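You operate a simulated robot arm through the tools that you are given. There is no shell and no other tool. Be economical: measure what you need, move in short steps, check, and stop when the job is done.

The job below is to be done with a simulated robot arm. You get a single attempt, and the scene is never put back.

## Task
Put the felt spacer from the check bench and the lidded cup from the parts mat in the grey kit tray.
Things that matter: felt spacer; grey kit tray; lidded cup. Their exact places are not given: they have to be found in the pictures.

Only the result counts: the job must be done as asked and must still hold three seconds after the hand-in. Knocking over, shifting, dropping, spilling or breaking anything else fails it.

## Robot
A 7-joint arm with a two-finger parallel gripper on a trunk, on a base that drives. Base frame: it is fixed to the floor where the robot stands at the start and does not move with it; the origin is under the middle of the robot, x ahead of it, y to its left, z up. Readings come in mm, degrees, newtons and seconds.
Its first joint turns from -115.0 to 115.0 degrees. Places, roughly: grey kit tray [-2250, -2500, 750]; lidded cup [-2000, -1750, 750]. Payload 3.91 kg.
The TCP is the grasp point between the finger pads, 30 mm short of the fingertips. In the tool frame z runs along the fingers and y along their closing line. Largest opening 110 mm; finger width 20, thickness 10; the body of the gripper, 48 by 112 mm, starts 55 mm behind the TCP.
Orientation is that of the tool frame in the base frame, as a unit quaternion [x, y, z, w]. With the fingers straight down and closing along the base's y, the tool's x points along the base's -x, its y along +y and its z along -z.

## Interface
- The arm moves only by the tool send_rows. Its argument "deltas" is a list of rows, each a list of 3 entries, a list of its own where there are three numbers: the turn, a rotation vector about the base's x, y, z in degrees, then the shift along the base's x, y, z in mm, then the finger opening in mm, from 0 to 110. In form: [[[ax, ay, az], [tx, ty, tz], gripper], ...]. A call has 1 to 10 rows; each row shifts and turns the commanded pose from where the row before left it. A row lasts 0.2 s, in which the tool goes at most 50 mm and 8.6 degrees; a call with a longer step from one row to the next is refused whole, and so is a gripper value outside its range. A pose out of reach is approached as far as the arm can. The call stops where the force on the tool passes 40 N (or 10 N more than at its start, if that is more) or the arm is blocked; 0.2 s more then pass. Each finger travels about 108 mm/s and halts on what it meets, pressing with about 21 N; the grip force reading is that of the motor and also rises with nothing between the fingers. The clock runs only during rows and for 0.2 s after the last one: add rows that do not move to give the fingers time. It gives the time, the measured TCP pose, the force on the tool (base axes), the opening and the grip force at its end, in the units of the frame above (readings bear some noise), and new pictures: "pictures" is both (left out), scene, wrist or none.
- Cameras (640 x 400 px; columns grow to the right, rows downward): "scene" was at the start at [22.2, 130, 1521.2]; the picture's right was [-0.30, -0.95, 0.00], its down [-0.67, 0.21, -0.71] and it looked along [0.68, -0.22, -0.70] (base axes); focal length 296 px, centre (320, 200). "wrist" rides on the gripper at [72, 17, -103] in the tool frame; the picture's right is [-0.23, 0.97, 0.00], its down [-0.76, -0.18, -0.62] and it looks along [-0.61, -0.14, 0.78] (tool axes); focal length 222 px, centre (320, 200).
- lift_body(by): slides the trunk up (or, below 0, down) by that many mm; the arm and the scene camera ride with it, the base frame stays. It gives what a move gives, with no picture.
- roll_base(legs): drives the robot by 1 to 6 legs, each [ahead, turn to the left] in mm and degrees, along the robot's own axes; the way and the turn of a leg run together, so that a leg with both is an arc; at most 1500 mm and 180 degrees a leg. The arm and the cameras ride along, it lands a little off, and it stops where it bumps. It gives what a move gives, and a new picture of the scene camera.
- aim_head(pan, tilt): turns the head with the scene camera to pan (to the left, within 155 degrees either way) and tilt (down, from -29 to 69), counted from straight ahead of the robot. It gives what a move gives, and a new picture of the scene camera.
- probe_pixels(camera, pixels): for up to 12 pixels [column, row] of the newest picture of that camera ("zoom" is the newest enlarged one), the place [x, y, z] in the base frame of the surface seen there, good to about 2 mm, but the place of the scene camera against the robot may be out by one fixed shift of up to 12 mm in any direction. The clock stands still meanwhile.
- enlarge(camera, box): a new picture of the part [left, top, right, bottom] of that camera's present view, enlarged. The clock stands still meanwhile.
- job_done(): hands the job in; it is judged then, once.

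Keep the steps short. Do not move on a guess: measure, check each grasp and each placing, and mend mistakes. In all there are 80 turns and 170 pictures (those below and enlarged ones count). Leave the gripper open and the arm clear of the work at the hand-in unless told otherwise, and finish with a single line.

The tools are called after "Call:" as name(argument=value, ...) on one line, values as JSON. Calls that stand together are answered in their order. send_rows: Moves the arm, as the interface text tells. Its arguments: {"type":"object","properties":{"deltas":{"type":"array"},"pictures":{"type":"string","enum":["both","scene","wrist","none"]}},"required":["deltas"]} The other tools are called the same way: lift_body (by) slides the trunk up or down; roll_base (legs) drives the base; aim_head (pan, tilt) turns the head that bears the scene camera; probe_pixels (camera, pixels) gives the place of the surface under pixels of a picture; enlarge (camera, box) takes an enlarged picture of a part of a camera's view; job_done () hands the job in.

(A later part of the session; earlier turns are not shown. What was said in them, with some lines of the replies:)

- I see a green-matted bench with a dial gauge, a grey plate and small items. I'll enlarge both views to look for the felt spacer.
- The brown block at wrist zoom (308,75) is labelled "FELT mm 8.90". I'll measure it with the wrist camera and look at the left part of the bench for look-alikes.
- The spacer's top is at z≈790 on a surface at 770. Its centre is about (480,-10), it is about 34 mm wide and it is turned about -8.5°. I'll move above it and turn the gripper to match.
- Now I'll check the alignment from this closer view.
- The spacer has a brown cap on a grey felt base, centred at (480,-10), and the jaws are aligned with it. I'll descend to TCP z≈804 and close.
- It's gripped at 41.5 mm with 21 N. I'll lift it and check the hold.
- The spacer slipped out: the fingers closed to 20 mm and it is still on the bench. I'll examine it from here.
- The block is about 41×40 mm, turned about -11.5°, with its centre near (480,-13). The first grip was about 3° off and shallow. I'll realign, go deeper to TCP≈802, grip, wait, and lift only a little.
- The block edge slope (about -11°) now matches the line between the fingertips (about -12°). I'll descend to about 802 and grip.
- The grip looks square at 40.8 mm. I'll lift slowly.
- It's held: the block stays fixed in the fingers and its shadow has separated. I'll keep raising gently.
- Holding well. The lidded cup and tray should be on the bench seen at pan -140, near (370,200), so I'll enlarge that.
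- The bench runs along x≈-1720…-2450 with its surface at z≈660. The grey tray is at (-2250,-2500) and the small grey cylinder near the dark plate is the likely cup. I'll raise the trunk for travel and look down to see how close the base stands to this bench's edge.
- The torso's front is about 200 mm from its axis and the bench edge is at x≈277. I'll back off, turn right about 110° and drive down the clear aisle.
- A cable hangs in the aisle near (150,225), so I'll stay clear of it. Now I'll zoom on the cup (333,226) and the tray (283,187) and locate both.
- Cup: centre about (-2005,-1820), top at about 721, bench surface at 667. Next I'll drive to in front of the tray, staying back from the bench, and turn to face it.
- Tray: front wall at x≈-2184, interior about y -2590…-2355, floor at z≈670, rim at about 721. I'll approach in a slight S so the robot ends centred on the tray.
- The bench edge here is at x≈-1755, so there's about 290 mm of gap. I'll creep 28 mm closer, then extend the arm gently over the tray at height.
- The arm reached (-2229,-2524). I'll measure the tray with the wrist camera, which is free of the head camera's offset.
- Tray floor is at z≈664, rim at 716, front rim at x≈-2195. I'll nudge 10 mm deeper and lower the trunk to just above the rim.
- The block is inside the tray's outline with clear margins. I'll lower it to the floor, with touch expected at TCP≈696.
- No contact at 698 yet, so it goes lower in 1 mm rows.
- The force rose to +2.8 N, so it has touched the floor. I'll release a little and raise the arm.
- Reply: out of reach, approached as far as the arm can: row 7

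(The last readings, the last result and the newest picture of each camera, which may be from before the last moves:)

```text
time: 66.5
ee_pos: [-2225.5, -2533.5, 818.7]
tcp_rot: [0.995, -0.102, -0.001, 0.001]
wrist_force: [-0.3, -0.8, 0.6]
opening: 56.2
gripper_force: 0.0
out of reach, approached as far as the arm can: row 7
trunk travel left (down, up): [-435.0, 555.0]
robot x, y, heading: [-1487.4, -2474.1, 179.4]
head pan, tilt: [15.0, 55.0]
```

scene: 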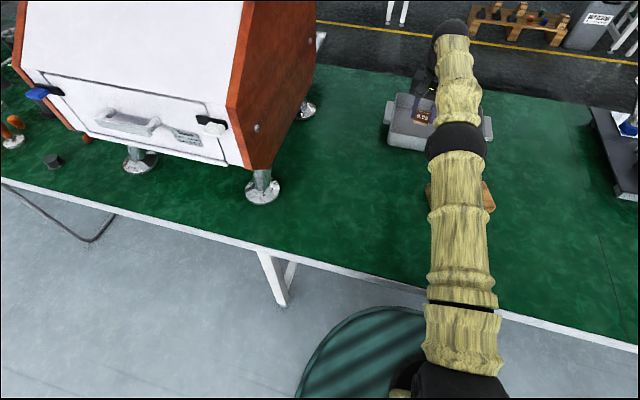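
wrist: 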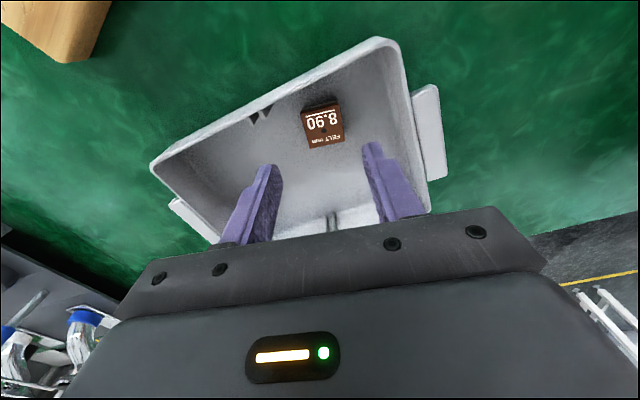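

The spacer is resting in the tray. Next I'll raise the trunk, retract the arm, and drive to stand in front of the cup.

Call:
lift_body(by=280)

Call:
send_rows(deltas=[[[0, 0, 0], [30, 5, 0], 80], [[0, 0, 0], [40, 8, 0], 90], [[0, 0, 0], [45, 10, 0], 90], [[0, 0, 0], [45, 10, 0], 90], [[0, 0, 0], [45, 10, 0], 90], [[0, 0, 0], [45, 10, 0], 90]], pictures="none")

Call:
roll_base(legs=[[-100, 0], [0, -90], [650, 0], [0, 90]])

Call:
aim_head(pan=-25, tilt=50)

```text
time: 69.3
ee_pos: [-2225.6, -2533.2, 1097.7]
tcp_rot: [0.995, -0.102, 0.0, 0.0]
wrist_force: [-0.3, -0.9, -0.8]
opening: 55.9
gripper_force: 0.0
trunk travel left (down, up): [-715.0, 275.0]
robot x, y, heading: [-1486.1, -2471.3, 179.6]
head pan, tilt: [15.0, 55.0]
```

```text
time: 70.7
ee_pos: [-2211.2, -2502.5, 1151.8]
tcp_rot: [0.995, -0.102, 0.0, 0.0]
wrist_force: [0.8, -0.3, 0.1]
opening: 90.0
gripper_force: 0.0
out of reach, approached as far as the arm can: row 1, 2, 3, 4, 5, 6
trunk travel left (down, up): [-715.0, 275.0]
robot x, y, heading: [-1486.0, -2474.0, 179.7]
head pan, tilt: [15.0, 55.0]
```

```text
time: 82.8
ee_pos: [-2105.0, -1846.9, 1152.9]
tcp_rot: [0.994, -0.106, 0.0, 0.0]
wrist_force: [0.0, -0.6, 0.8]
opening: 90.0
gripper_force: 0.1
trunk travel left (down, up): [-715.0, 275.0]
robot x, y, heading: [-1381.1, -1819.5, 179.7]
head pan, tilt: [15.0, 55.0]
```

scene: 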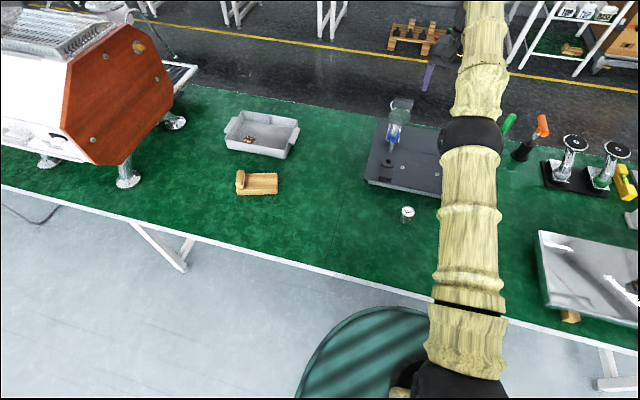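

```text
time: 83.8
ee_pos: [-2104.1, -1845.5, 1152.0]
tcp_rot: [0.994, -0.105, 0.0, 0.0]
wrist_force: [-0.1, 0.3, 0.2]
opening: 90.2
gripper_force: 0.1
trunk travel left (down, up): [-715.0, 275.0]
robot x, y, heading: [-1383.8, -1817.2, 179.7]
head pan, tilt: [-25.0, 50.0]
```

scene: 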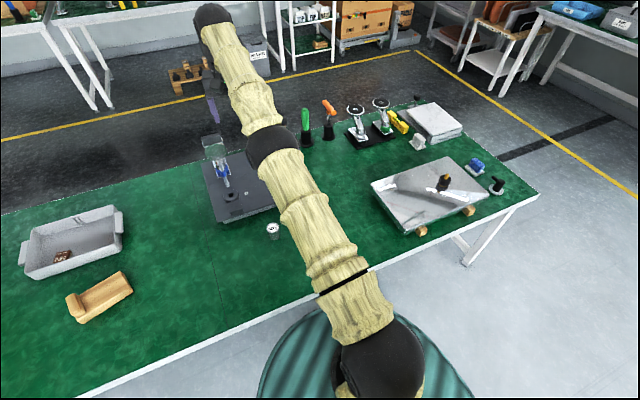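

The arm lagged at the edge of its reach, so I'll retract a little and see how it responds.

Call:
send_rows(deltas=[[[0, 0, 0], [20, 0, 0], 90], [[0, 0, 0], [20, 0, 0], 90], [[0, 0, 0], [0, 0, 0], 90]], pictures="wrist")

Call:
enlarge(camera="scene", box=[200, 130, 320, 250])

```text
time: 84.6
ee_pos: [-2101.7, -1845.9, 1157.9]
tcp_rot: [0.994, -0.105, 0.0, -0.001]
wrist_force: [0.6, 0.2, 0.3]
opening: 89.9
gripper_force: 0.0
out of reach, approached as far as the arm can: row 1, 2
trunk travel left (down, up): [-715.0, 275.0]
robot x, y, heading: [-1385.1, -1818.7, 179.3]
head pan, tilt: [-25.0, 50.0]
```

wrist: 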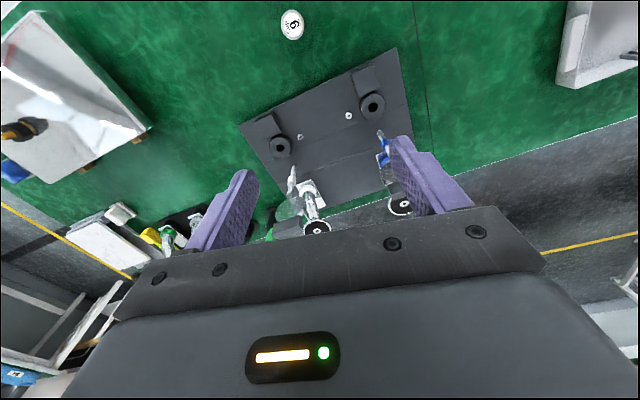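

```text
3.33 times, centred on (260, 190) of scene
```

zoom: 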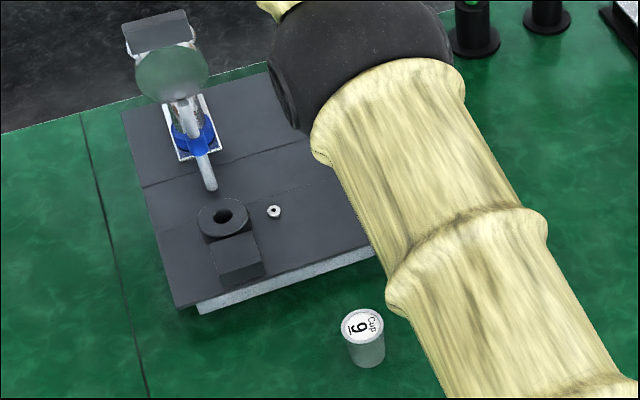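

It's still saturated, pinned at the top of its range. I'll command downward and inward moves to bring the pose back into reach; TCP is at 1158, well above everything.

Call:
send_rows(deltas=[[[0, 0, 0], [20, 0, -40], 90], [[0, 0, 0], [20, 0, -40], 90], [[0, 0, 0], [0, 0, 0], 90]], pictures="none")

```text
time: 85.4
ee_pos: [-2121.1, -1850.5, 1094.0]
tcp_rot: [0.994, -0.106, 0.0, 0.0]
wrist_force: [-0.5, -0.3, 0.0]
opening: 90.0
gripper_force: 0.0
out of reach, approached as far as the arm can: row 1, 2
trunk travel left (down, up): [-715.0, 275.0]
robot x, y, heading: [-1377.7, -1818.0, 179.5]
head pan, tilt: [-25.0, 50.0]
```

Call:
send_rows(deltas=[[[0, 0, 0], [45, 0, 0], 90], [[0, 0, 0], [45, 0, 0], 90], [[0, 0, 0], [45, 0, 0], 90], [[0, 0, 0], [0, 0, 0], 90]], pictures="none")

```text
time: 86.4
ee_pos: [-2114.2, -1854.4, 1120.1]
tcp_rot: [0.994, -0.105, 0.001, 0.0]
wrist_force: [-1.3, 0.1, -0.2]
opening: 90.0
gripper_force: 0.1
out of reach, approached as far as the arm can: row 1, 2, 3
trunk travel left (down, up): [-715.0, 275.0]
robot x, y, heading: [-1382.1, -1817.3, 179.6]
head pan, tilt: [-25.0, 50.0]
```

Call:
send_rows(deltas=[[[0, 0, 0], [0, 0, -45], 90], [[0, 0, 0], [0, 0, -45], 90], [[0, 0, 0], [0, 0, -45], 90], [[0, 0, 0], [0, 0, 0], 90]], pictures="none")

```text
time: 87.4
ee_pos: [-2138.1, -1856.3, 989.2]
tcp_rot: [0.994, -0.106, 0.001, 0.0]
wrist_force: [0.5, -0.1, -1.0]
opening: 90.5
gripper_force: 0.1
out of reach, approached as far as the arm can: row 1, 2, 3
trunk travel left (down, up): [-715.0, 275.0]
robot x, y, heading: [-1380.8, -1814.8, 179.5]
head pan, tilt: [-25.0, 50.0]
```

Call:
send_rows(deltas=[[[0, 0, 0], [45, 0, 0], 90], [[0, 0, 0], [45, 0, 0], 90], [[0, 0, 0], [45, 0, 0], 90], [[0, 0, 0], [45, 0, 0], 90], [[0, 0, 0], [0, 0, 0], 90]], pictures="wrist")

```text
time: 88.6
ee_pos: [-2138.6, -1856.5, 992.7]
tcp_rot: [0.994, -0.105, 0.0, 0.0]
wrist_force: [-0.5, -0.5, -0.1]
opening: 90.1
gripper_force: 0.0
out of reach, approached as far as the arm can: row 1, 2, 3, 4
trunk travel left (down, up): [-715.0, 275.0]
robot x, y, heading: [-1375.4, -1818.6, 179.3]
head pan, tilt: [-25.0, 50.0]
```

wrist: 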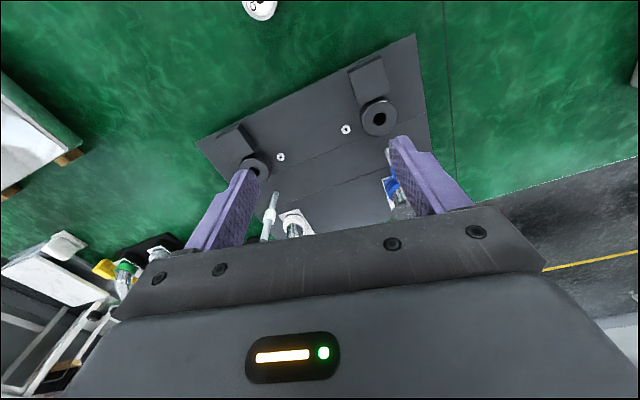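

Moves along the reach limit work but inward pulls don't, so the arm seems to be straightened out at a singular pose. I'll try repeated purely radial inward rows; this is at safe height.

Call:
send_rows(deltas=[[[0, 0, 0], [8, 0, -1], 90], [[0, 0, 0], [8, 0, -1], 90], [[0, 0, 0], [8, 0, -1], 90], [[0, 0, 0], [8, 0, -1], 90], [[0, 0, 0], [48, 0, -6], 90], [[0, 0, 0], [48, 0, -6], 90], [[0, 0, 0], [48, 0, -6], 90], [[0, 0, 0], [48, 0, -6], 90], [[0, 0, 0], [0, 0, 0], 90]], pictures="none")

```text
time: 90.6
ee_pos: [-2137.5, -1856.7, 991.2]
tcp_rot: [0.994, -0.106, 0.0, 0.0]
wrist_force: [-0.5, 0.1, 0.1]
opening: 89.9
gripper_force: 0.0
out of reach, approached as far as the arm can: row 1, 2, 3, 4, 5, 6, 7, 8
trunk travel left (down, up): [-715.0, 275.0]
robot x, y, heading: [-1378.9, -1820.7, 179.7]
head pan, tilt: [-25.0, 50.0]
```

Still pinned. I'll test whether an upward-and-inward move unbends it.

Call:
send_rows(deltas=[[[0, 0, 0], [20, 0, 40], 90], [[0, 0, 0], [20, 0, 40], 90], [[0, 0, 0], [20, 0, 40], 90], [[0, 0, 0], [0, 0, 0], 90]], pictures="none")

Call:
send_rows(deltas=[[[0, 8, 0], [0, 0, 0], 90], [[0, 8, 0], [0, 0, 0], 90], [[0, 0, 0], [0, 0, 0], 90]], pictures="none")

```text
time: 91.6
ee_pos: [-2113.9, -1858.9, 1117.7]
tcp_rot: [0.994, -0.106, 0.001, 0.0]
wrist_force: [-1.5, -0.6, -0.6]
opening: 89.9
gripper_force: 0.1
out of reach, approached as far as the arm can: row 1, 2, 3
trunk travel left (down, up): [-715.0, 275.0]
robot x, y, heading: [-1381.1, -1818.8, 179.7]
head pan, tilt: [-25.0, 50.0]
```

```text
time: 92.4
ee_pos: [-2167.6, -1861.8, 1134.3]
tcp_rot: [0.985, -0.104, -0.138, 0.014]
wrist_force: [-0.8, 0.3, -0.6]
opening: 89.8
gripper_force: 0.1
out of reach, approached as far as the arm can: row 1, 2
trunk travel left (down, up): [-715.0, 275.0]
robot x, y, heading: [-1379.6, -1817.6, 179.5]
head pan, tilt: [-25.0, 50.0]
```

The elbow seems locked at full stretch, but moves along the arc, wrist turns, trunk moves and base moves all still work. I can finish with those: trunk for height, base for reach. First I'll restore the vertical tool and measure the cup.

Call:
send_rows(deltas=[[[0, -8, 0], [0, 0, 0], 90], [[0, -8, 0], [0, 0, 0], 90], [[0, 0, 0], [0, 0, 0], 90]], pictures="wrist")

```text
time: 93.2
ee_pos: [-2105.2, -1884.3, 1141.9]
tcp_rot: [0.994, -0.106, 0.002, 0.001]
wrist_force: [-0.2, 0.4, -0.2]
opening: 89.8
gripper_force: 0.2
out of reach, approached as far as the arm can: row 1, 2
trunk travel left (down, up): [-715.0, 275.0]
robot x, y, heading: [-1380.3, -1814.3, 179.5]
head pan, tilt: [-25.0, 50.0]
```

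wrist: 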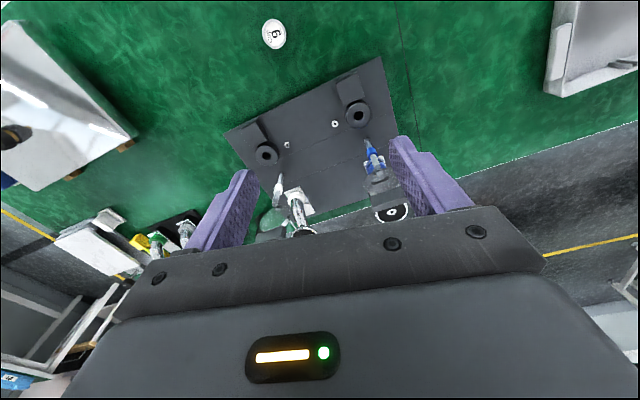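

Call:
probe_pixels(camera="wrist", pixels=[[274, 34], [266, 26], [282, 30], [268, 44], [283, 42], [274, 47], [290, 55], [274, 20]])

Call:
enlarge(camera="wrist", box=[244, 4, 308, 64])

Call:
send_rows(deltas=[[[0, 0, 0], [10, 30, 0], 90], [[0, 0, 0], [10, 30, 0], 90], [[0, 0, 0], [0, 0, 0], 90]], pictures="none")

```text
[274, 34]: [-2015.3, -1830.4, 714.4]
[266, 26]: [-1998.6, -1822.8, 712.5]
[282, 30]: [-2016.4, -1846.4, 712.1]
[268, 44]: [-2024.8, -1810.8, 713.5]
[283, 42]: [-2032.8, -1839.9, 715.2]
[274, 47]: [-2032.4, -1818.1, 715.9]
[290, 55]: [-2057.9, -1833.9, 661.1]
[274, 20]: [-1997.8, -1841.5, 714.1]
```

```text
6.67 times, centred on (276, 34) of wrist
```

zoom: 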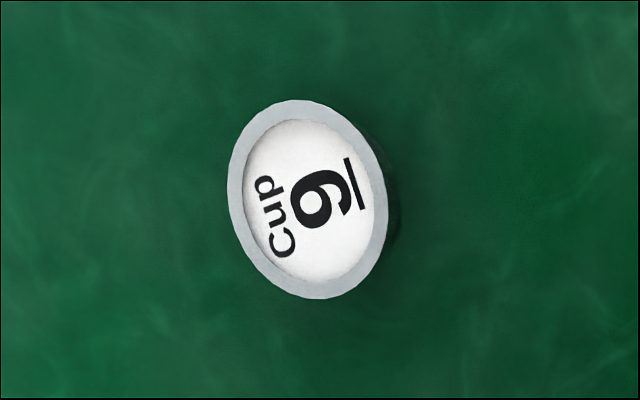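

```text
time: 94.0
ee_pos: [-2105.7, -1824.8, 1147.8]
tcp_rot: [0.995, -0.105, 0.0, 0.001]
wrist_force: [-0.1, -0.6, 0.3]
opening: 90.0
gripper_force: 0.0
out of reach, approached as far as the arm can: row 1, 2
trunk travel left (down, up): [-715.0, 275.0]
robot x, y, heading: [-1384.4, -1820.4, 179.5]
head pan, tilt: [-25.0, 50.0]
```

Cup lid centre is (-2015,-1829), top at z≈714, bench at about 661. The TCP is at (-2106,-1825), so I'll back the base 91 mm and then measure again.

Call:
roll_base(legs=[[-91, 0]])

Call:
lift_body(by=-310)

Call:
send_rows(deltas=[[[0, 0, 0], [0, 0, 0], 90]], pictures="wrist")

Call:
enlarge(camera="wrist", box=[220, 70, 420, 195])

```text
time: 95.1
ee_pos: [-2011.0, -1826.3, 1150.3]
tcp_rot: [0.994, -0.106, -0.001, 0.0]
wrist_force: [0.9, 0.4, 1.0]
opening: 90.1
gripper_force: 0.1
trunk travel left (down, up): [-715.0, 275.0]
robot x, y, heading: [-1286.6, -1820.1, 179.0]
head pan, tilt: [-25.0, 50.0]
```

scene: 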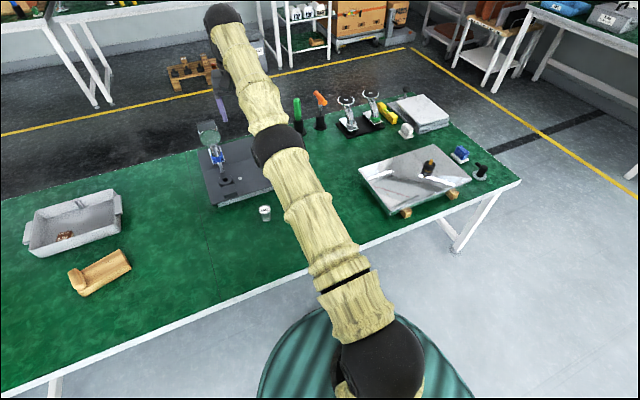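

```text
time: 98.2
ee_pos: [-2013.6, -1826.3, 839.0]
tcp_rot: [0.994, -0.105, 0.0, 0.0]
wrist_force: [0.4, -0.3, 0.3]
opening: 90.2
gripper_force: 0.1
trunk travel left (down, up): [-405.0, 585.0]
robot x, y, heading: [-1287.0, -1815.6, 179.2]
head pan, tilt: [-25.0, 50.0]
```

```text
time: 98.6
ee_pos: [-2014.2, -1825.4, 839.1]
tcp_rot: [0.994, -0.106, -0.001, 0.0]
wrist_force: [0.1, 0.3, -0.1]
opening: 89.9
gripper_force: 0.1
trunk travel left (down, up): [-405.0, 585.0]
robot x, y, heading: [-1288.6, -1820.2, 179.3]
head pan, tilt: [-25.0, 50.0]
```

wrist: 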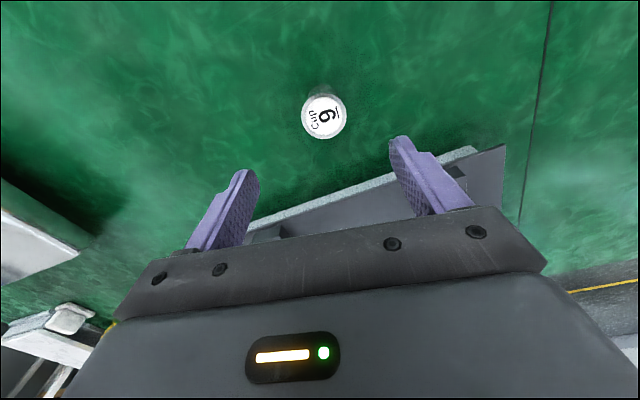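

```text
3.20 times, centred on (320, 132) of wrist
```

zoom: 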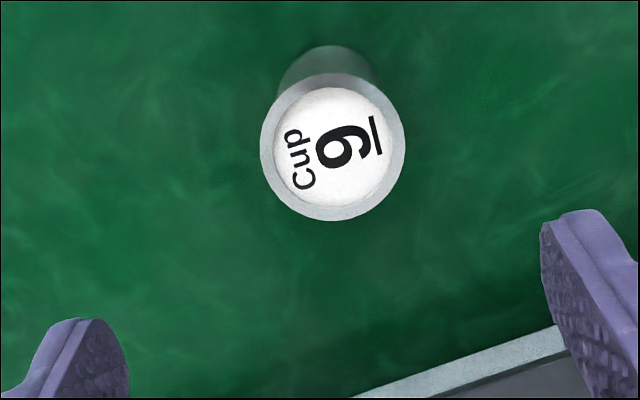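

Call:
probe_pixels(camera="zoom", pixels=[[335, 150], [268, 145], [400, 150], [333, 82], [333, 213], [325, 50], [333, 235], [450, 380], [560, 345]])

```text
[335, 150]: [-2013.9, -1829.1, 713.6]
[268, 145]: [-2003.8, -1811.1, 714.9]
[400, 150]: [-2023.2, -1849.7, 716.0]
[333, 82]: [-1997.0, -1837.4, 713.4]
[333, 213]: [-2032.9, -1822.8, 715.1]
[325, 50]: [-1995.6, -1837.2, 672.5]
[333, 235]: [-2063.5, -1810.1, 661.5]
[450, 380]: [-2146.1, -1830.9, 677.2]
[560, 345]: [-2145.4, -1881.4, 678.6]
```

Lid centre is (-2014,-1830), about 42 mm across. I'll shift y by -4.5 and lower the trunk to TCP≈703.

Call:
send_rows(deltas=[[[0, 0, 0], [0, -4.5, 0], 90], [[0, 0, 0], [0, 0, 0], 90]], pictures="none")

Call:
lift_body(by=-100)

Call:
send_rows(deltas=[[[0, 0, 0], [0, 0, 0], 90]], pictures="wrist")

```text
time: 99.2
ee_pos: [-2013.3, -1830.8, 838.4]
tcp_rot: [0.994, -0.105, 0.0, 0.0]
wrist_force: [-0.4, 0.4, 0.1]
opening: 89.8
gripper_force: 0.1
trunk travel left (down, up): [-405.0, 585.0]
robot x, y, heading: [-1286.7, -1817.8, 179.5]
head pan, tilt: [-25.0, 50.0]
```

```text
time: 100.5
ee_pos: [-2012.7, -1830.3, 738.6]
tcp_rot: [0.995, -0.105, 0.0, 0.001]
wrist_force: [1.4, 0.6, -0.6]
opening: 90.0
gripper_force: 0.1
trunk travel left (down, up): [-305.0, 685.0]
robot x, y, heading: [-1286.5, -1822.6, 179.1]
head pan, tilt: [-25.0, 50.0]
```

```text
time: 101.0
ee_pos: [-2012.4, -1830.7, 738.7]
tcp_rot: [0.994, -0.105, 0.0, 0.0]
wrist_force: [0.1, -0.4, -0.6]
opening: 90.3
gripper_force: 0.0
trunk travel left (down, up): [-305.0, 685.0]
robot x, y, heading: [-1289.4, -1821.7, 179.5]
head pan, tilt: [-25.0, 50.0]
```

wrist: 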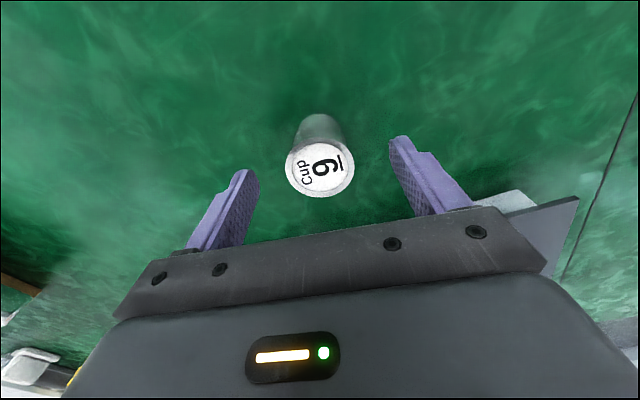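

The cup sits centrally between the jaws. I'll lower 36 mm and close gradually.

Call:
lift_body(by=-36)

Call:
send_rows(deltas=[[[0, 0, 0], [0, 0, 0], 75], [[0, 0, 0], [0, 0, 0], 60], [[0, 0, 0], [0, 0, 0], 52], [[0, 0, 0], [0, 0, 0], 47], [[0, 0, 0], [0, 0, 0], 43], [[0, 0, 0], [0, 0, 0], 39], [[0, 0, 0], [0, 0, 0], 20], [[0, 0, 0], [0, 0, 0], 0], [[0, 0, 0], [0, 0, 0], 0]], pictures="wrist")

Call:
enlarge(camera="wrist", box=[220, 90, 420, 245])

```text
time: 101.8
ee_pos: [-2013.2, -1829.4, 703.4]
tcp_rot: [0.994, -0.105, 0.0, 0.001]
wrist_force: [-0.2, 0.7, -0.1]
opening: 89.8
gripper_force: 0.1
trunk travel left (down, up): [-269.0, 721.0]
robot x, y, heading: [-1286.7, -1817.7, 179.5]
head pan, tilt: [-25.0, 50.0]
```

```text
time: 103.8
ee_pos: [-2013.4, -1830.4, 702.2]
tcp_rot: [0.994, -0.105, 0.0, 0.0]
wrist_force: [0.0, 1.5, 1.5]
opening: 43.1
gripper_force: 21.2
trunk travel left (down, up): [-269.0, 721.0]
robot x, y, heading: [-1288.9, -1821.8, 179.5]
head pan, tilt: [-25.0, 50.0]
```

wrist: 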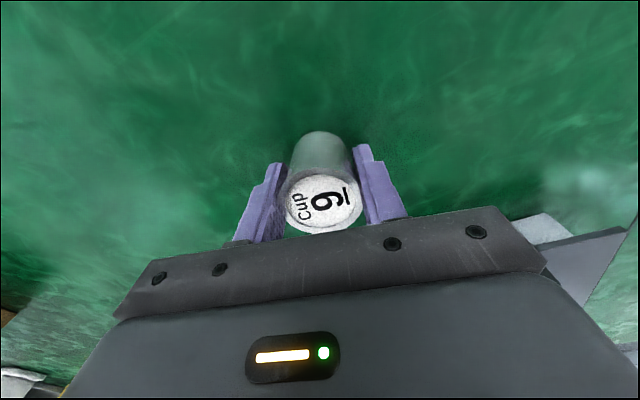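

```text
2.58 times, centred on (320, 168) of wrist
```

zoom: 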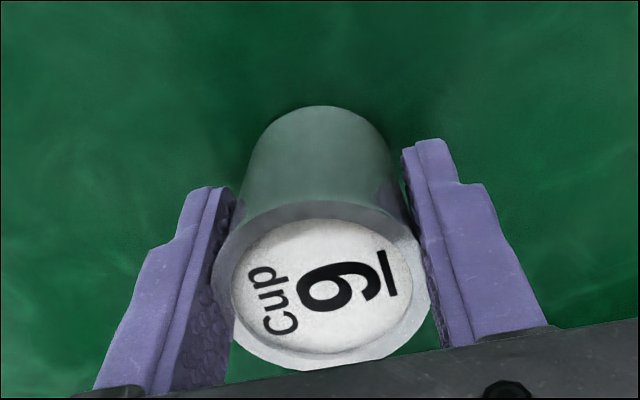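

It's gripped at 43 mm with 21 N. I'll lift 20 mm with the trunk and check.

Call:
lift_body(by=20)

Call:
send_rows(deltas=[[[0, 0, 0], [0, 0, 0], 0]], pictures="wrist")

```text
time: 104.4
ee_pos: [-2012.9, -1830.0, 722.4]
tcp_rot: [0.994, -0.106, 0.0, 0.0]
wrist_force: [0.7, -0.1, -1.2]
opening: 43.3
gripper_force: 21.2
trunk travel left (down, up): [-289.0, 701.0]
robot x, y, heading: [-1290.0, -1817.6, 179.5]
head pan, tilt: [-25.0, 50.0]
```

```text
time: 104.8
ee_pos: [-2012.5, -1830.4, 722.0]
tcp_rot: [0.994, -0.106, 0.0, -0.001]
wrist_force: [-0.3, -0.4, 0.1]
opening: 43.3
gripper_force: 21.0
trunk travel left (down, up): [-289.0, 701.0]
robot x, y, heading: [-1286.3, -1815.5, 179.3]
head pan, tilt: [-25.0, 50.0]
```

wrist: 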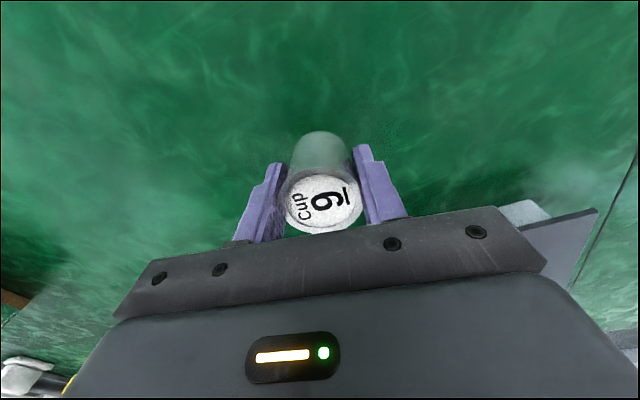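

The cup is held. I'll raise it well clear, then slide the arm gently down its arc, which also lengthens the reach for the tray.

Call:
lift_body(by=420)

Call:
send_rows(deltas=[[[0, 0, 0], [0, 0, -8], 0], [[0, 0, 0], [0, 0, -15], 0], [[0, 0, 0], [0, 0, -20], 0], [[0, 0, 0], [0, 0, -20], 0], [[0, 0, 0], [0, 0, -20], 0], [[0, 0, 0], [0, 0, -15], 0], [[0, 0, 0], [0, 0, -8], 0], [[0, 0, 0], [0, 0, 0], 0]], pictures="wrist")

```text
refused: 420 is not a number from -400 to 400
```

```text
time: 105.7
ee_pos: [-2024.3, -1829.6, 690.4]
tcp_rot: [0.994, -0.105, -0.007, 0.0]
wrist_force: [4.5, -0.2, 16.1]
opening: 43.5
gripper_force: 20.7
out of reach, approached as far as the arm can: row 2, 3, 4
trunk travel left (down, up): [-289.0, 701.0]
robot x, y, heading: [-1287.4, -1819.9, 179.2]
head pan, tilt: [-25.0, 50.0]
stopped in row 4: the force on the tool passed its limit (the readings are from after the stop); the commanded pose is now the measured one
```

wrist: 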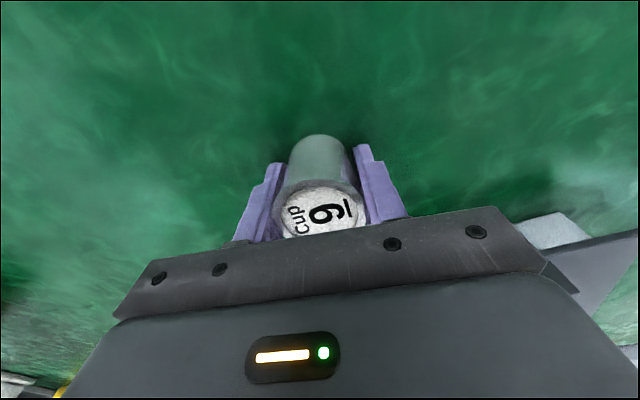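

My mistake: the lift was refused (limit 400), so the arm pressed the cup onto the bench. The cup is still upright and gripped, though it slid about 12 mm in the jaws. I'll raise 25 mm and inspect.

Call:
lift_body(by=25)

Call:
send_rows(deltas=[[[0, 0, 0], [3, 0, 0], 0], [[0, 0, 0], [3, 0, 0], 0]], pictures="wrist")

Call:
enlarge(camera="wrist", box=[220, 90, 420, 245])

```text
time: 106.4
ee_pos: [-2025.9, -1830.2, 710.0]
tcp_rot: [0.994, -0.106, -0.003, 0.001]
wrist_force: [-0.1, 0.0, -1.8]
opening: 43.3
gripper_force: 21.1
trunk travel left (down, up): [-314.0, 676.0]
robot x, y, heading: [-1290.0, -1819.8, 179.4]
head pan, tilt: [-25.0, 50.0]
```

```text
time: 107.0
ee_pos: [-2026.1, -1829.8, 710.9]
tcp_rot: [0.994, -0.105, -0.004, 0.0]
wrist_force: [-0.3, -0.4, -1.7]
opening: 43.3
gripper_force: 21.2
out of reach, approached as far as the arm can: row 2
trunk travel left (down, up): [-314.0, 676.0]
robot x, y, heading: [-1288.3, -1819.6, 179.4]
head pan, tilt: [-25.0, 50.0]
```

wrist: 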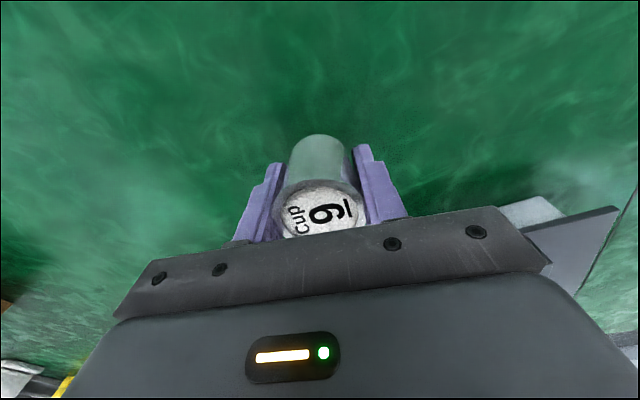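

```text
2.58 times, centred on (320, 168) of wrist
```

zoom: 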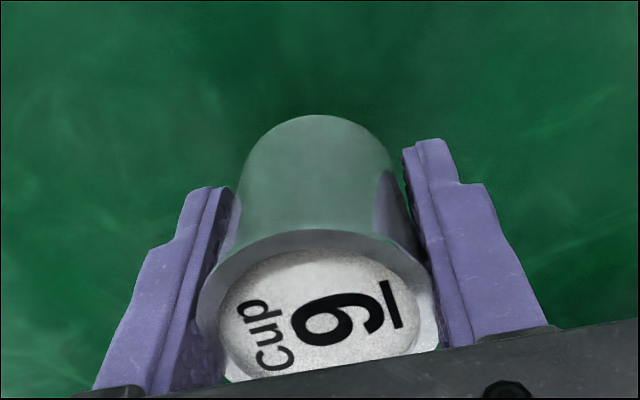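

Still held upright. Now I'll raise 380 mm (within the limit) and check before moving the arm.

Call:
lift_body(by=380)

```text
time: 110.7
ee_pos: [-2026.0, -1830.4, 1091.7]
tcp_rot: [0.994, -0.105, -0.005, 0.001]
wrist_force: [0.2, -0.9, -1.9]
opening: 43.3
gripper_force: 21.0
trunk travel left (down, up): [-694.0, 296.0]
robot x, y, heading: [-1284.9, -1821.7, 179.5]
head pan, tilt: [-25.0, 50.0]
```

For travel I'll keep the arm facing the bench and away from the tall machine: turn right 45°, back up diagonally, then turn back to face the tray.

Call:
roll_base(legs=[[0, -44.5], [-841, 0], [0, 45], [650, 0]])

Call:
aim_head(pan=15, tilt=50)

Call:
send_rows(deltas=[[[0, 0, 0], [0, 0, 0], 0]], pictures="wrist")

```text
time: 122.5
ee_pos: [-2078.9, -2443.6, 1090.9]
tcp_rot: [0.995, -0.097, -0.004, 0.001]
wrist_force: [0.5, 0.0, -2.3]
opening: 43.1
gripper_force: 20.8
trunk travel left (down, up): [-694.0, 296.0]
robot x, y, heading: [-1337.6, -2421.1, -179.7]
head pan, tilt: [-25.0, 50.0]
```

scene: 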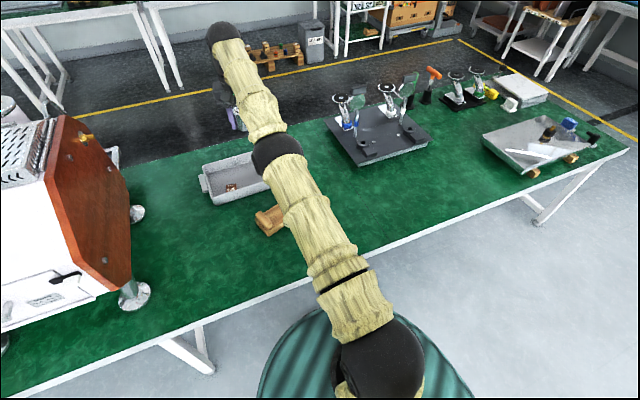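

```text
time: 123.6
ee_pos: [-2078.1, -2443.4, 1090.9]
tcp_rot: [0.995, -0.097, -0.004, 0.001]
wrist_force: [-0.4, -0.2, -1.0]
opening: 43.4
gripper_force: 20.3
trunk travel left (down, up): [-694.0, 296.0]
robot x, y, heading: [-1344.0, -2420.9, -179.8]
head pan, tilt: [15.0, 50.0]
```

scene: 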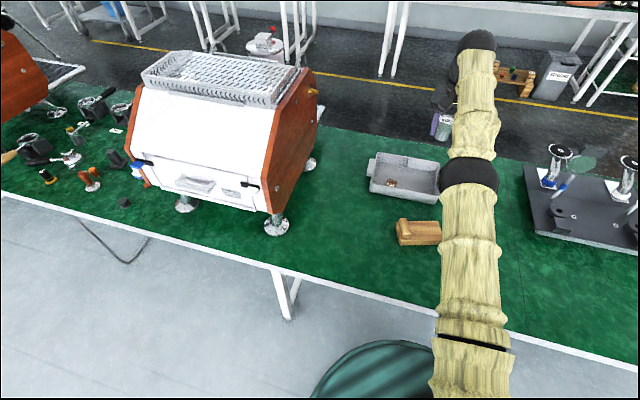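

```text
time: 124.0
ee_pos: [-2078.8, -2443.5, 1091.1]
tcp_rot: [0.995, -0.098, -0.004, 0.0]
wrist_force: [-0.5, -0.5, -1.2]
opening: 43.0
gripper_force: 21.0
trunk travel left (down, up): [-694.0, 296.0]
robot x, y, heading: [-1341.2, -2422.0, -179.3]
head pan, tilt: [15.0, 50.0]
```

wrist: 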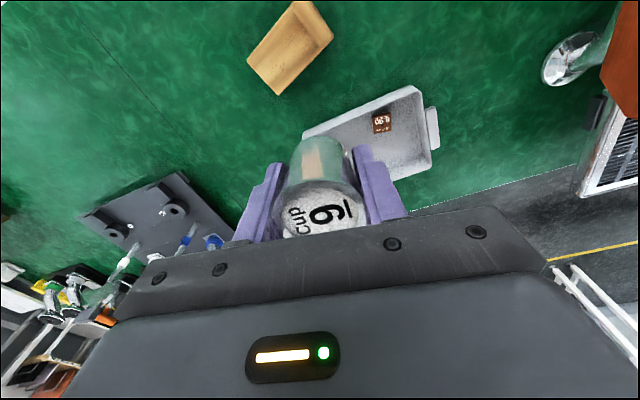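

The TCP is at (-2079,-2443). I'll slide the arm down its arc about 65 mm and shift y by +22, all at safe height, then drive forward the rest.

Call:
send_rows(deltas=[[[0, 0, 0], [0, 3, -6], 0], [[0, 0, 0], [0, 5, -12], 0], [[0, 0, 0], [0, 5, -15], 0], [[0, 0, 0], [0, 5, -15], 0], [[0, 0, 0], [0, 4, -12], 0], [[0, 0, 0], [0, 0, -6], 0], [[0, 0, 0], [0, 0, 0], 0]], pictures="none")

```text
time: 125.6
ee_pos: [-2093.6, -2421.2, 1028.3]
tcp_rot: [0.995, -0.097, -0.004, 0.001]
wrist_force: [0.1, -0.1, -1.3]
opening: 43.5
gripper_force: 20.9
out of reach, approached as far as the arm can: row 2, 3, 4, 6
trunk travel left (down, up): [-694.0, 296.0]
robot x, y, heading: [-1343.8, -2421.9, -179.5]
head pan, tilt: [15.0, 50.0]
```

Drive forward 142 mm, then view the tray from the wrist.

Call:
roll_base(legs=[[142, 0]])

Call:
lift_body(by=-180)

Call:
send_rows(deltas=[[[0, 0, 0], [0, 0, 0], 0]], pictures="wrist")

```text
time: 126.9
ee_pos: [-2235.9, -2421.7, 1027.2]
tcp_rot: [0.995, -0.097, -0.003, -0.001]
wrist_force: [-0.6, 1.0, -1.0]
opening: 43.6
gripper_force: 21.1
trunk travel left (down, up): [-694.0, 296.0]
robot x, y, heading: [-1484.8, -2420.8, -179.6]
head pan, tilt: [15.0, 50.0]
```

scene: 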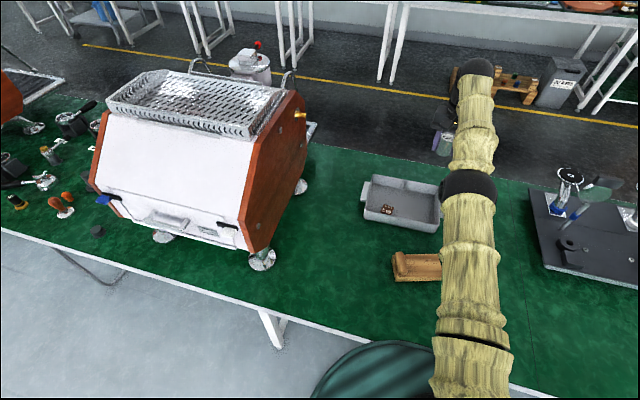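

```text
time: 128.9
ee_pos: [-2235.2, -2421.8, 848.0]
tcp_rot: [0.995, -0.096, -0.005, 0.001]
wrist_force: [-0.2, 0.6, -0.8]
opening: 43.3
gripper_force: 21.0
trunk travel left (down, up): [-514.0, 476.0]
robot x, y, heading: [-1480.3, -2419.2, -179.5]
head pan, tilt: [15.0, 50.0]
```

```text
time: 129.3
ee_pos: [-2234.5, -2422.1, 847.2]
tcp_rot: [0.995, -0.097, -0.004, 0.0]
wrist_force: [-0.6, 0.0, -0.9]
opening: 43.5
gripper_force: 20.8
trunk travel left (down, up): [-514.0, 476.0]
robot x, y, heading: [-1484.1, -2420.9, -179.5]
head pan, tilt: [15.0, 50.0]
```

wrist: 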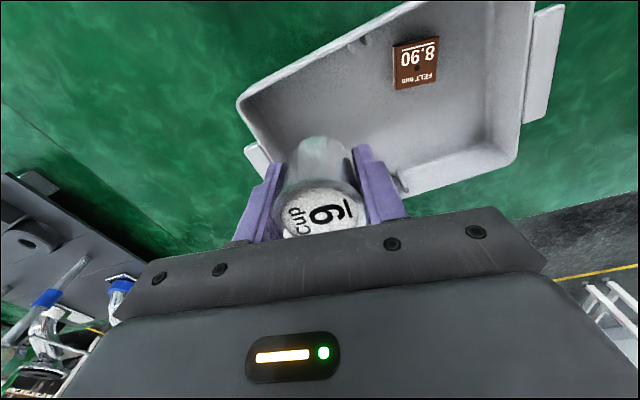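

Call:
probe_pixels(camera="wrist", pixels=[[241, 100], [300, 60], [262, 100], [416, 65], [396, 50], [436, 75], [290, 100], [360, 42], [420, 130], [255, 90], [310, 80]])

```text
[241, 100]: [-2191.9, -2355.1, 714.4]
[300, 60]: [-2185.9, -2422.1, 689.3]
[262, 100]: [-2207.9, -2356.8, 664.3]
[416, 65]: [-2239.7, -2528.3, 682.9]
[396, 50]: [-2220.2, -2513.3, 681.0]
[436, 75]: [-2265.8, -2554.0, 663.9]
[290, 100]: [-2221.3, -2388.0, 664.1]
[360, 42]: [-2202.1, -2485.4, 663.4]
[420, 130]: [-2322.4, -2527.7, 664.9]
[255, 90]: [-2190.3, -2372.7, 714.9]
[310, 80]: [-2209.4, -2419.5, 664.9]
```

Margins are good: front wall at -2196, side wall at -2355, spacer's near edge at about -2507. I'll lower with the trunk to just above the floor.

Call:
lift_body(by=-146)

Call:
send_rows(deltas=[[[0, 0, 0], [0, 0, -1.5], 0], [[0, 0, 0], [0, 0, -1.5], 0]], pictures="wrist")

```text
time: 131.0
ee_pos: [-2236.5, -2421.9, 701.9]
tcp_rot: [0.995, -0.097, -0.004, 0.001]
wrist_force: [-1.1, -0.5, -1.4]
opening: 43.3
gripper_force: 21.3
trunk travel left (down, up): [-368.0, 622.0]
robot x, y, heading: [-1481.6, -2421.4, -179.5]
head pan, tilt: [15.0, 50.0]
```

```text
time: 131.6
ee_pos: [-2236.0, -2421.8, 700.3]
tcp_rot: [0.995, -0.097, -0.003, 0.001]
wrist_force: [-0.1, 0.2, -2.7]
opening: 43.3
gripper_force: 21.1
trunk travel left (down, up): [-368.0, 622.0]
robot x, y, heading: [-1483.8, -2421.1, -179.6]
head pan, tilt: [15.0, 50.0]
```

wrist: 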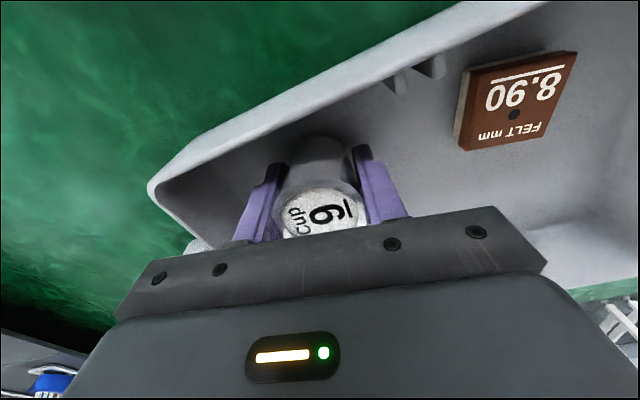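

No contact yet (700), so I'll use small trunk steps.

Call:
lift_body(by=-3)

Call:
lift_body(by=-2)

Call:
send_rows(deltas=[[[0, 0, 0], [0, 0, 0], 0]], pictures="wrist")

```text
time: 132.1
ee_pos: [-2235.8, -2421.4, 696.1]
tcp_rot: [0.995, -0.096, -0.002, 0.0]
wrist_force: [-0.5, 0.4, -1.2]
opening: 43.4
gripper_force: 20.5
trunk travel left (down, up): [-365.0, 625.0]
robot x, y, heading: [-1484.1, -2422.6, -179.6]
head pan, tilt: [15.0, 50.0]
```

```text
time: 132.7
ee_pos: [-2235.0, -2420.1, 693.6]
tcp_rot: [0.995, -0.096, -0.003, 0.0]
wrist_force: [-0.1, 0.0, -2.4]
opening: 43.5
gripper_force: 20.8
trunk travel left (down, up): [-363.0, 627.0]
robot x, y, heading: [-1485.3, -2417.9, -179.4]
head pan, tilt: [15.0, 50.0]
```

```text
time: 133.1
ee_pos: [-2235.4, -2422.1, 694.0]
tcp_rot: [0.995, -0.096, -0.003, 0.0]
wrist_force: [0.2, 0.3, -0.3]
opening: 43.6
gripper_force: 21.4
trunk travel left (down, up): [-363.0, 627.0]
robot x, y, heading: [-1483.8, -2418.1, -179.8]
head pan, tilt: [15.0, 50.0]
```

wrist: 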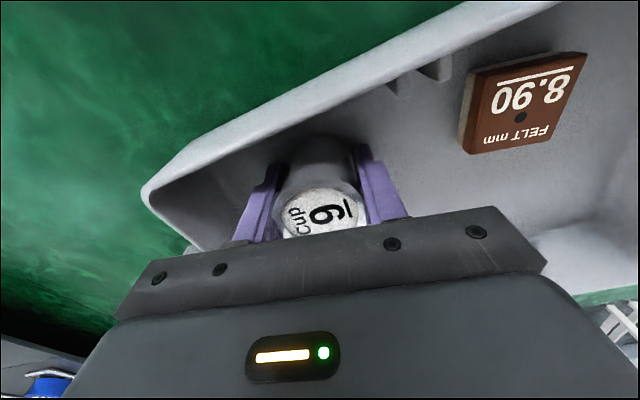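

Call:
lift_body(by=-1)

Call:
send_rows(deltas=[[[0, 0, 0], [0, 0, 0], 0]], pictures="none")

```text
time: 133.6
ee_pos: [-2236.9, -2420.6, 694.8]
tcp_rot: [0.995, -0.095, -0.004, 0.001]
wrist_force: [-1.2, 0.0, 4.2]
opening: 43.3
gripper_force: 20.8
trunk travel left (down, up): [-362.0, 628.0]
robot x, y, heading: [-1480.8, -2418.4, -179.4]
head pan, tilt: [15.0, 50.0]
```

```text
time: 134.0
ee_pos: [-2236.4, -2420.3, 694.8]
tcp_rot: [0.995, -0.096, -0.005, 0.001]
wrist_force: [-2.7, -0.6, 5.4]
opening: 43.4
gripper_force: 20.7
trunk travel left (down, up): [-362.0, 628.0]
robot x, y, heading: [-1482.5, -2420.2, -179.2]
head pan, tilt: [15.0, 50.0]
```

There's contact at about +5 N, so I'll open gradually.

Call:
send_rows(deltas=[[[0, 0, 0], [0, 0, 0], 46], [[0, 0, 0], [0, 0, 0], 50], [[0, 0, 0], [0, 0, 0], 56], [[0, 0, 0], [0, 0, 0], 62], [[0, 0, 0], [0, 0, 0], 62]], pictures="wrist")

Call:
enlarge(camera="wrist", box=[220, 90, 420, 245])

```text
time: 135.2
ee_pos: [-2235.1, -2421.0, 693.9]
tcp_rot: [0.995, -0.096, -0.004, 0.001]
wrist_force: [0.5, -2.5, 5.6]
opening: 60.8
gripper_force: 0.1
trunk travel left (down, up): [-362.0, 628.0]
robot x, y, heading: [-1481.3, -2422.8, -179.7]
head pan, tilt: [15.0, 50.0]
```

wrist: 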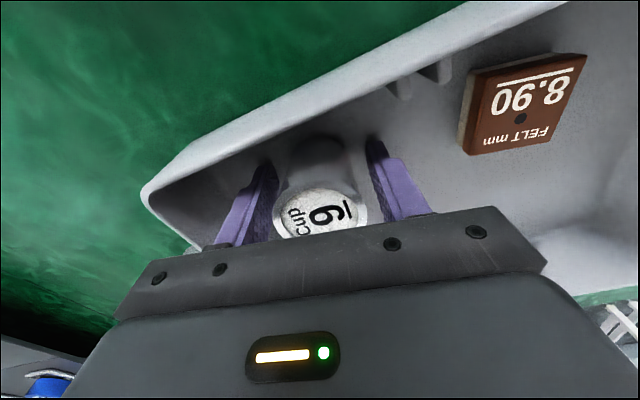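

```text
2.58 times, centred on (320, 168) of wrist
```

zoom: 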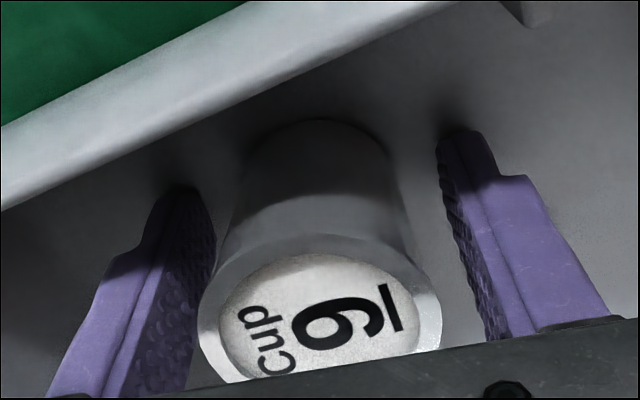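

The cup stands upright and free of both fingers. I'll raise straight up with the trunk and inspect.

Call:
lift_body(by=150)

Call:
send_rows(deltas=[[[0, 0, 0], [0, 0, 0], 62]], pictures="wrist")

Call:
lift_body(by=250)

Call:
roll_base(legs=[[-300, 0]])

```text
time: 136.9
ee_pos: [-2236.1, -2420.2, 843.6]
tcp_rot: [0.995, -0.097, -0.003, 0.0]
wrist_force: [-0.4, 0.2, -0.3]
opening: 62.2
gripper_force: 0.0
trunk travel left (down, up): [-512.0, 478.0]
robot x, y, heading: [-1484.4, -2423.0, -179.5]
head pan, tilt: [15.0, 50.0]
```

```text
time: 137.3
ee_pos: [-2234.9, -2422.2, 844.4]
tcp_rot: [0.995, -0.097, -0.003, 0.0]
wrist_force: [-0.1, 0.7, -0.3]
opening: 62.0
gripper_force: 0.1
trunk travel left (down, up): [-512.0, 478.0]
robot x, y, heading: [-1482.2, -2421.8, -179.5]
head pan, tilt: [15.0, 50.0]
```

wrist: 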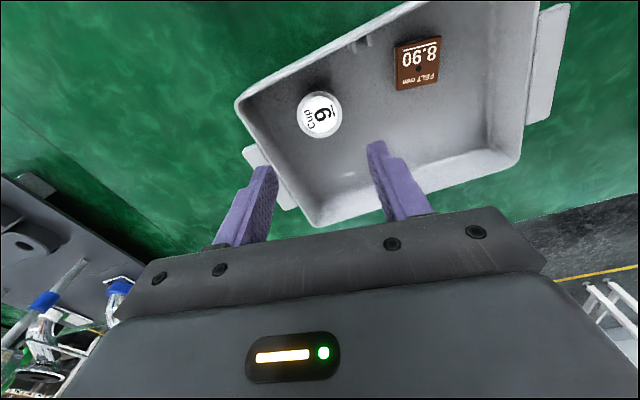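

```text
time: 139.9
ee_pos: [-2235.6, -2422.4, 1093.5]
tcp_rot: [0.995, -0.096, -0.003, 0.0]
wrist_force: [0.9, 0.8, 0.5]
opening: 62.0
gripper_force: 0.1
trunk travel left (down, up): [-762.0, 228.0]
robot x, y, heading: [-1481.5, -2419.9, -179.9]
head pan, tilt: [15.0, 50.0]
```

```text
time: 141.9
ee_pos: [-1934.5, -2420.6, 1094.5]
tcp_rot: [0.995, -0.095, -0.003, 0.001]
wrist_force: [-0.8, 0.5, -0.4]
opening: 61.9
gripper_force: 0.1
trunk travel left (down, up): [-762.0, 228.0]
robot x, y, heading: [-1182.1, -2418.4, -179.6]
head pan, tilt: [15.0, 50.0]
```

scene: 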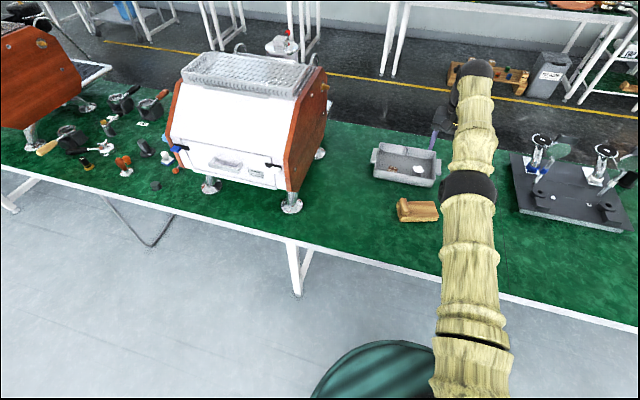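

Both items are in the tray and the arm is high and backed away. I'll open the gripper fully and take a final close look.

Call:
send_rows(deltas=[[[0, 0, 0], [0, 0, 0], 85], [[0, 0, 0], [0, 0, 0], 110], [[0, 0, 0], [0, 0, 0], 110]], pictures="none")

Call:
enlarge(camera="scene", box=[350, 120, 450, 230])

```text
time: 142.7
ee_pos: [-1937.4, -2418.9, 1093.5]
tcp_rot: [0.995, -0.096, -0.003, 0.001]
wrist_force: [-0.8, -1.0, -0.1]
opening: 110.1
gripper_force: 0.1
trunk travel left (down, up): [-762.0, 228.0]
robot x, y, heading: [-1184.5, -2419.5, -179.7]
head pan, tilt: [15.0, 50.0]
```

```text
3.64 times, centred on (400, 175) of scene
```

zoom: 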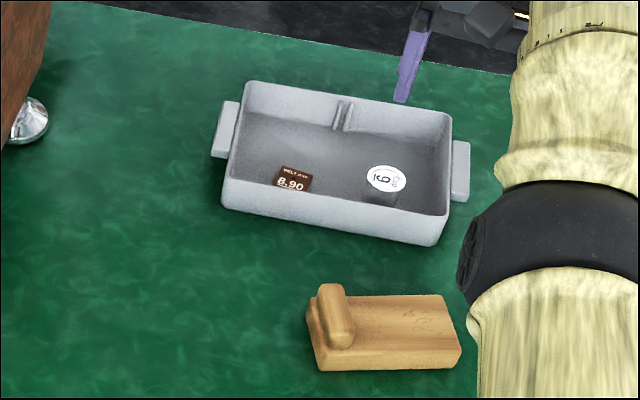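

The spacer and the upright, lidded cup both rest in the grey tray, and nothing else has moved. I'm handing in.

Call:
job_done()

```text
The job is handed in.
```

The felt spacer and the lidded cup (upright, lid on) are both in the grey kit tray, and the job is handed in with the gripper open and the arm clear.
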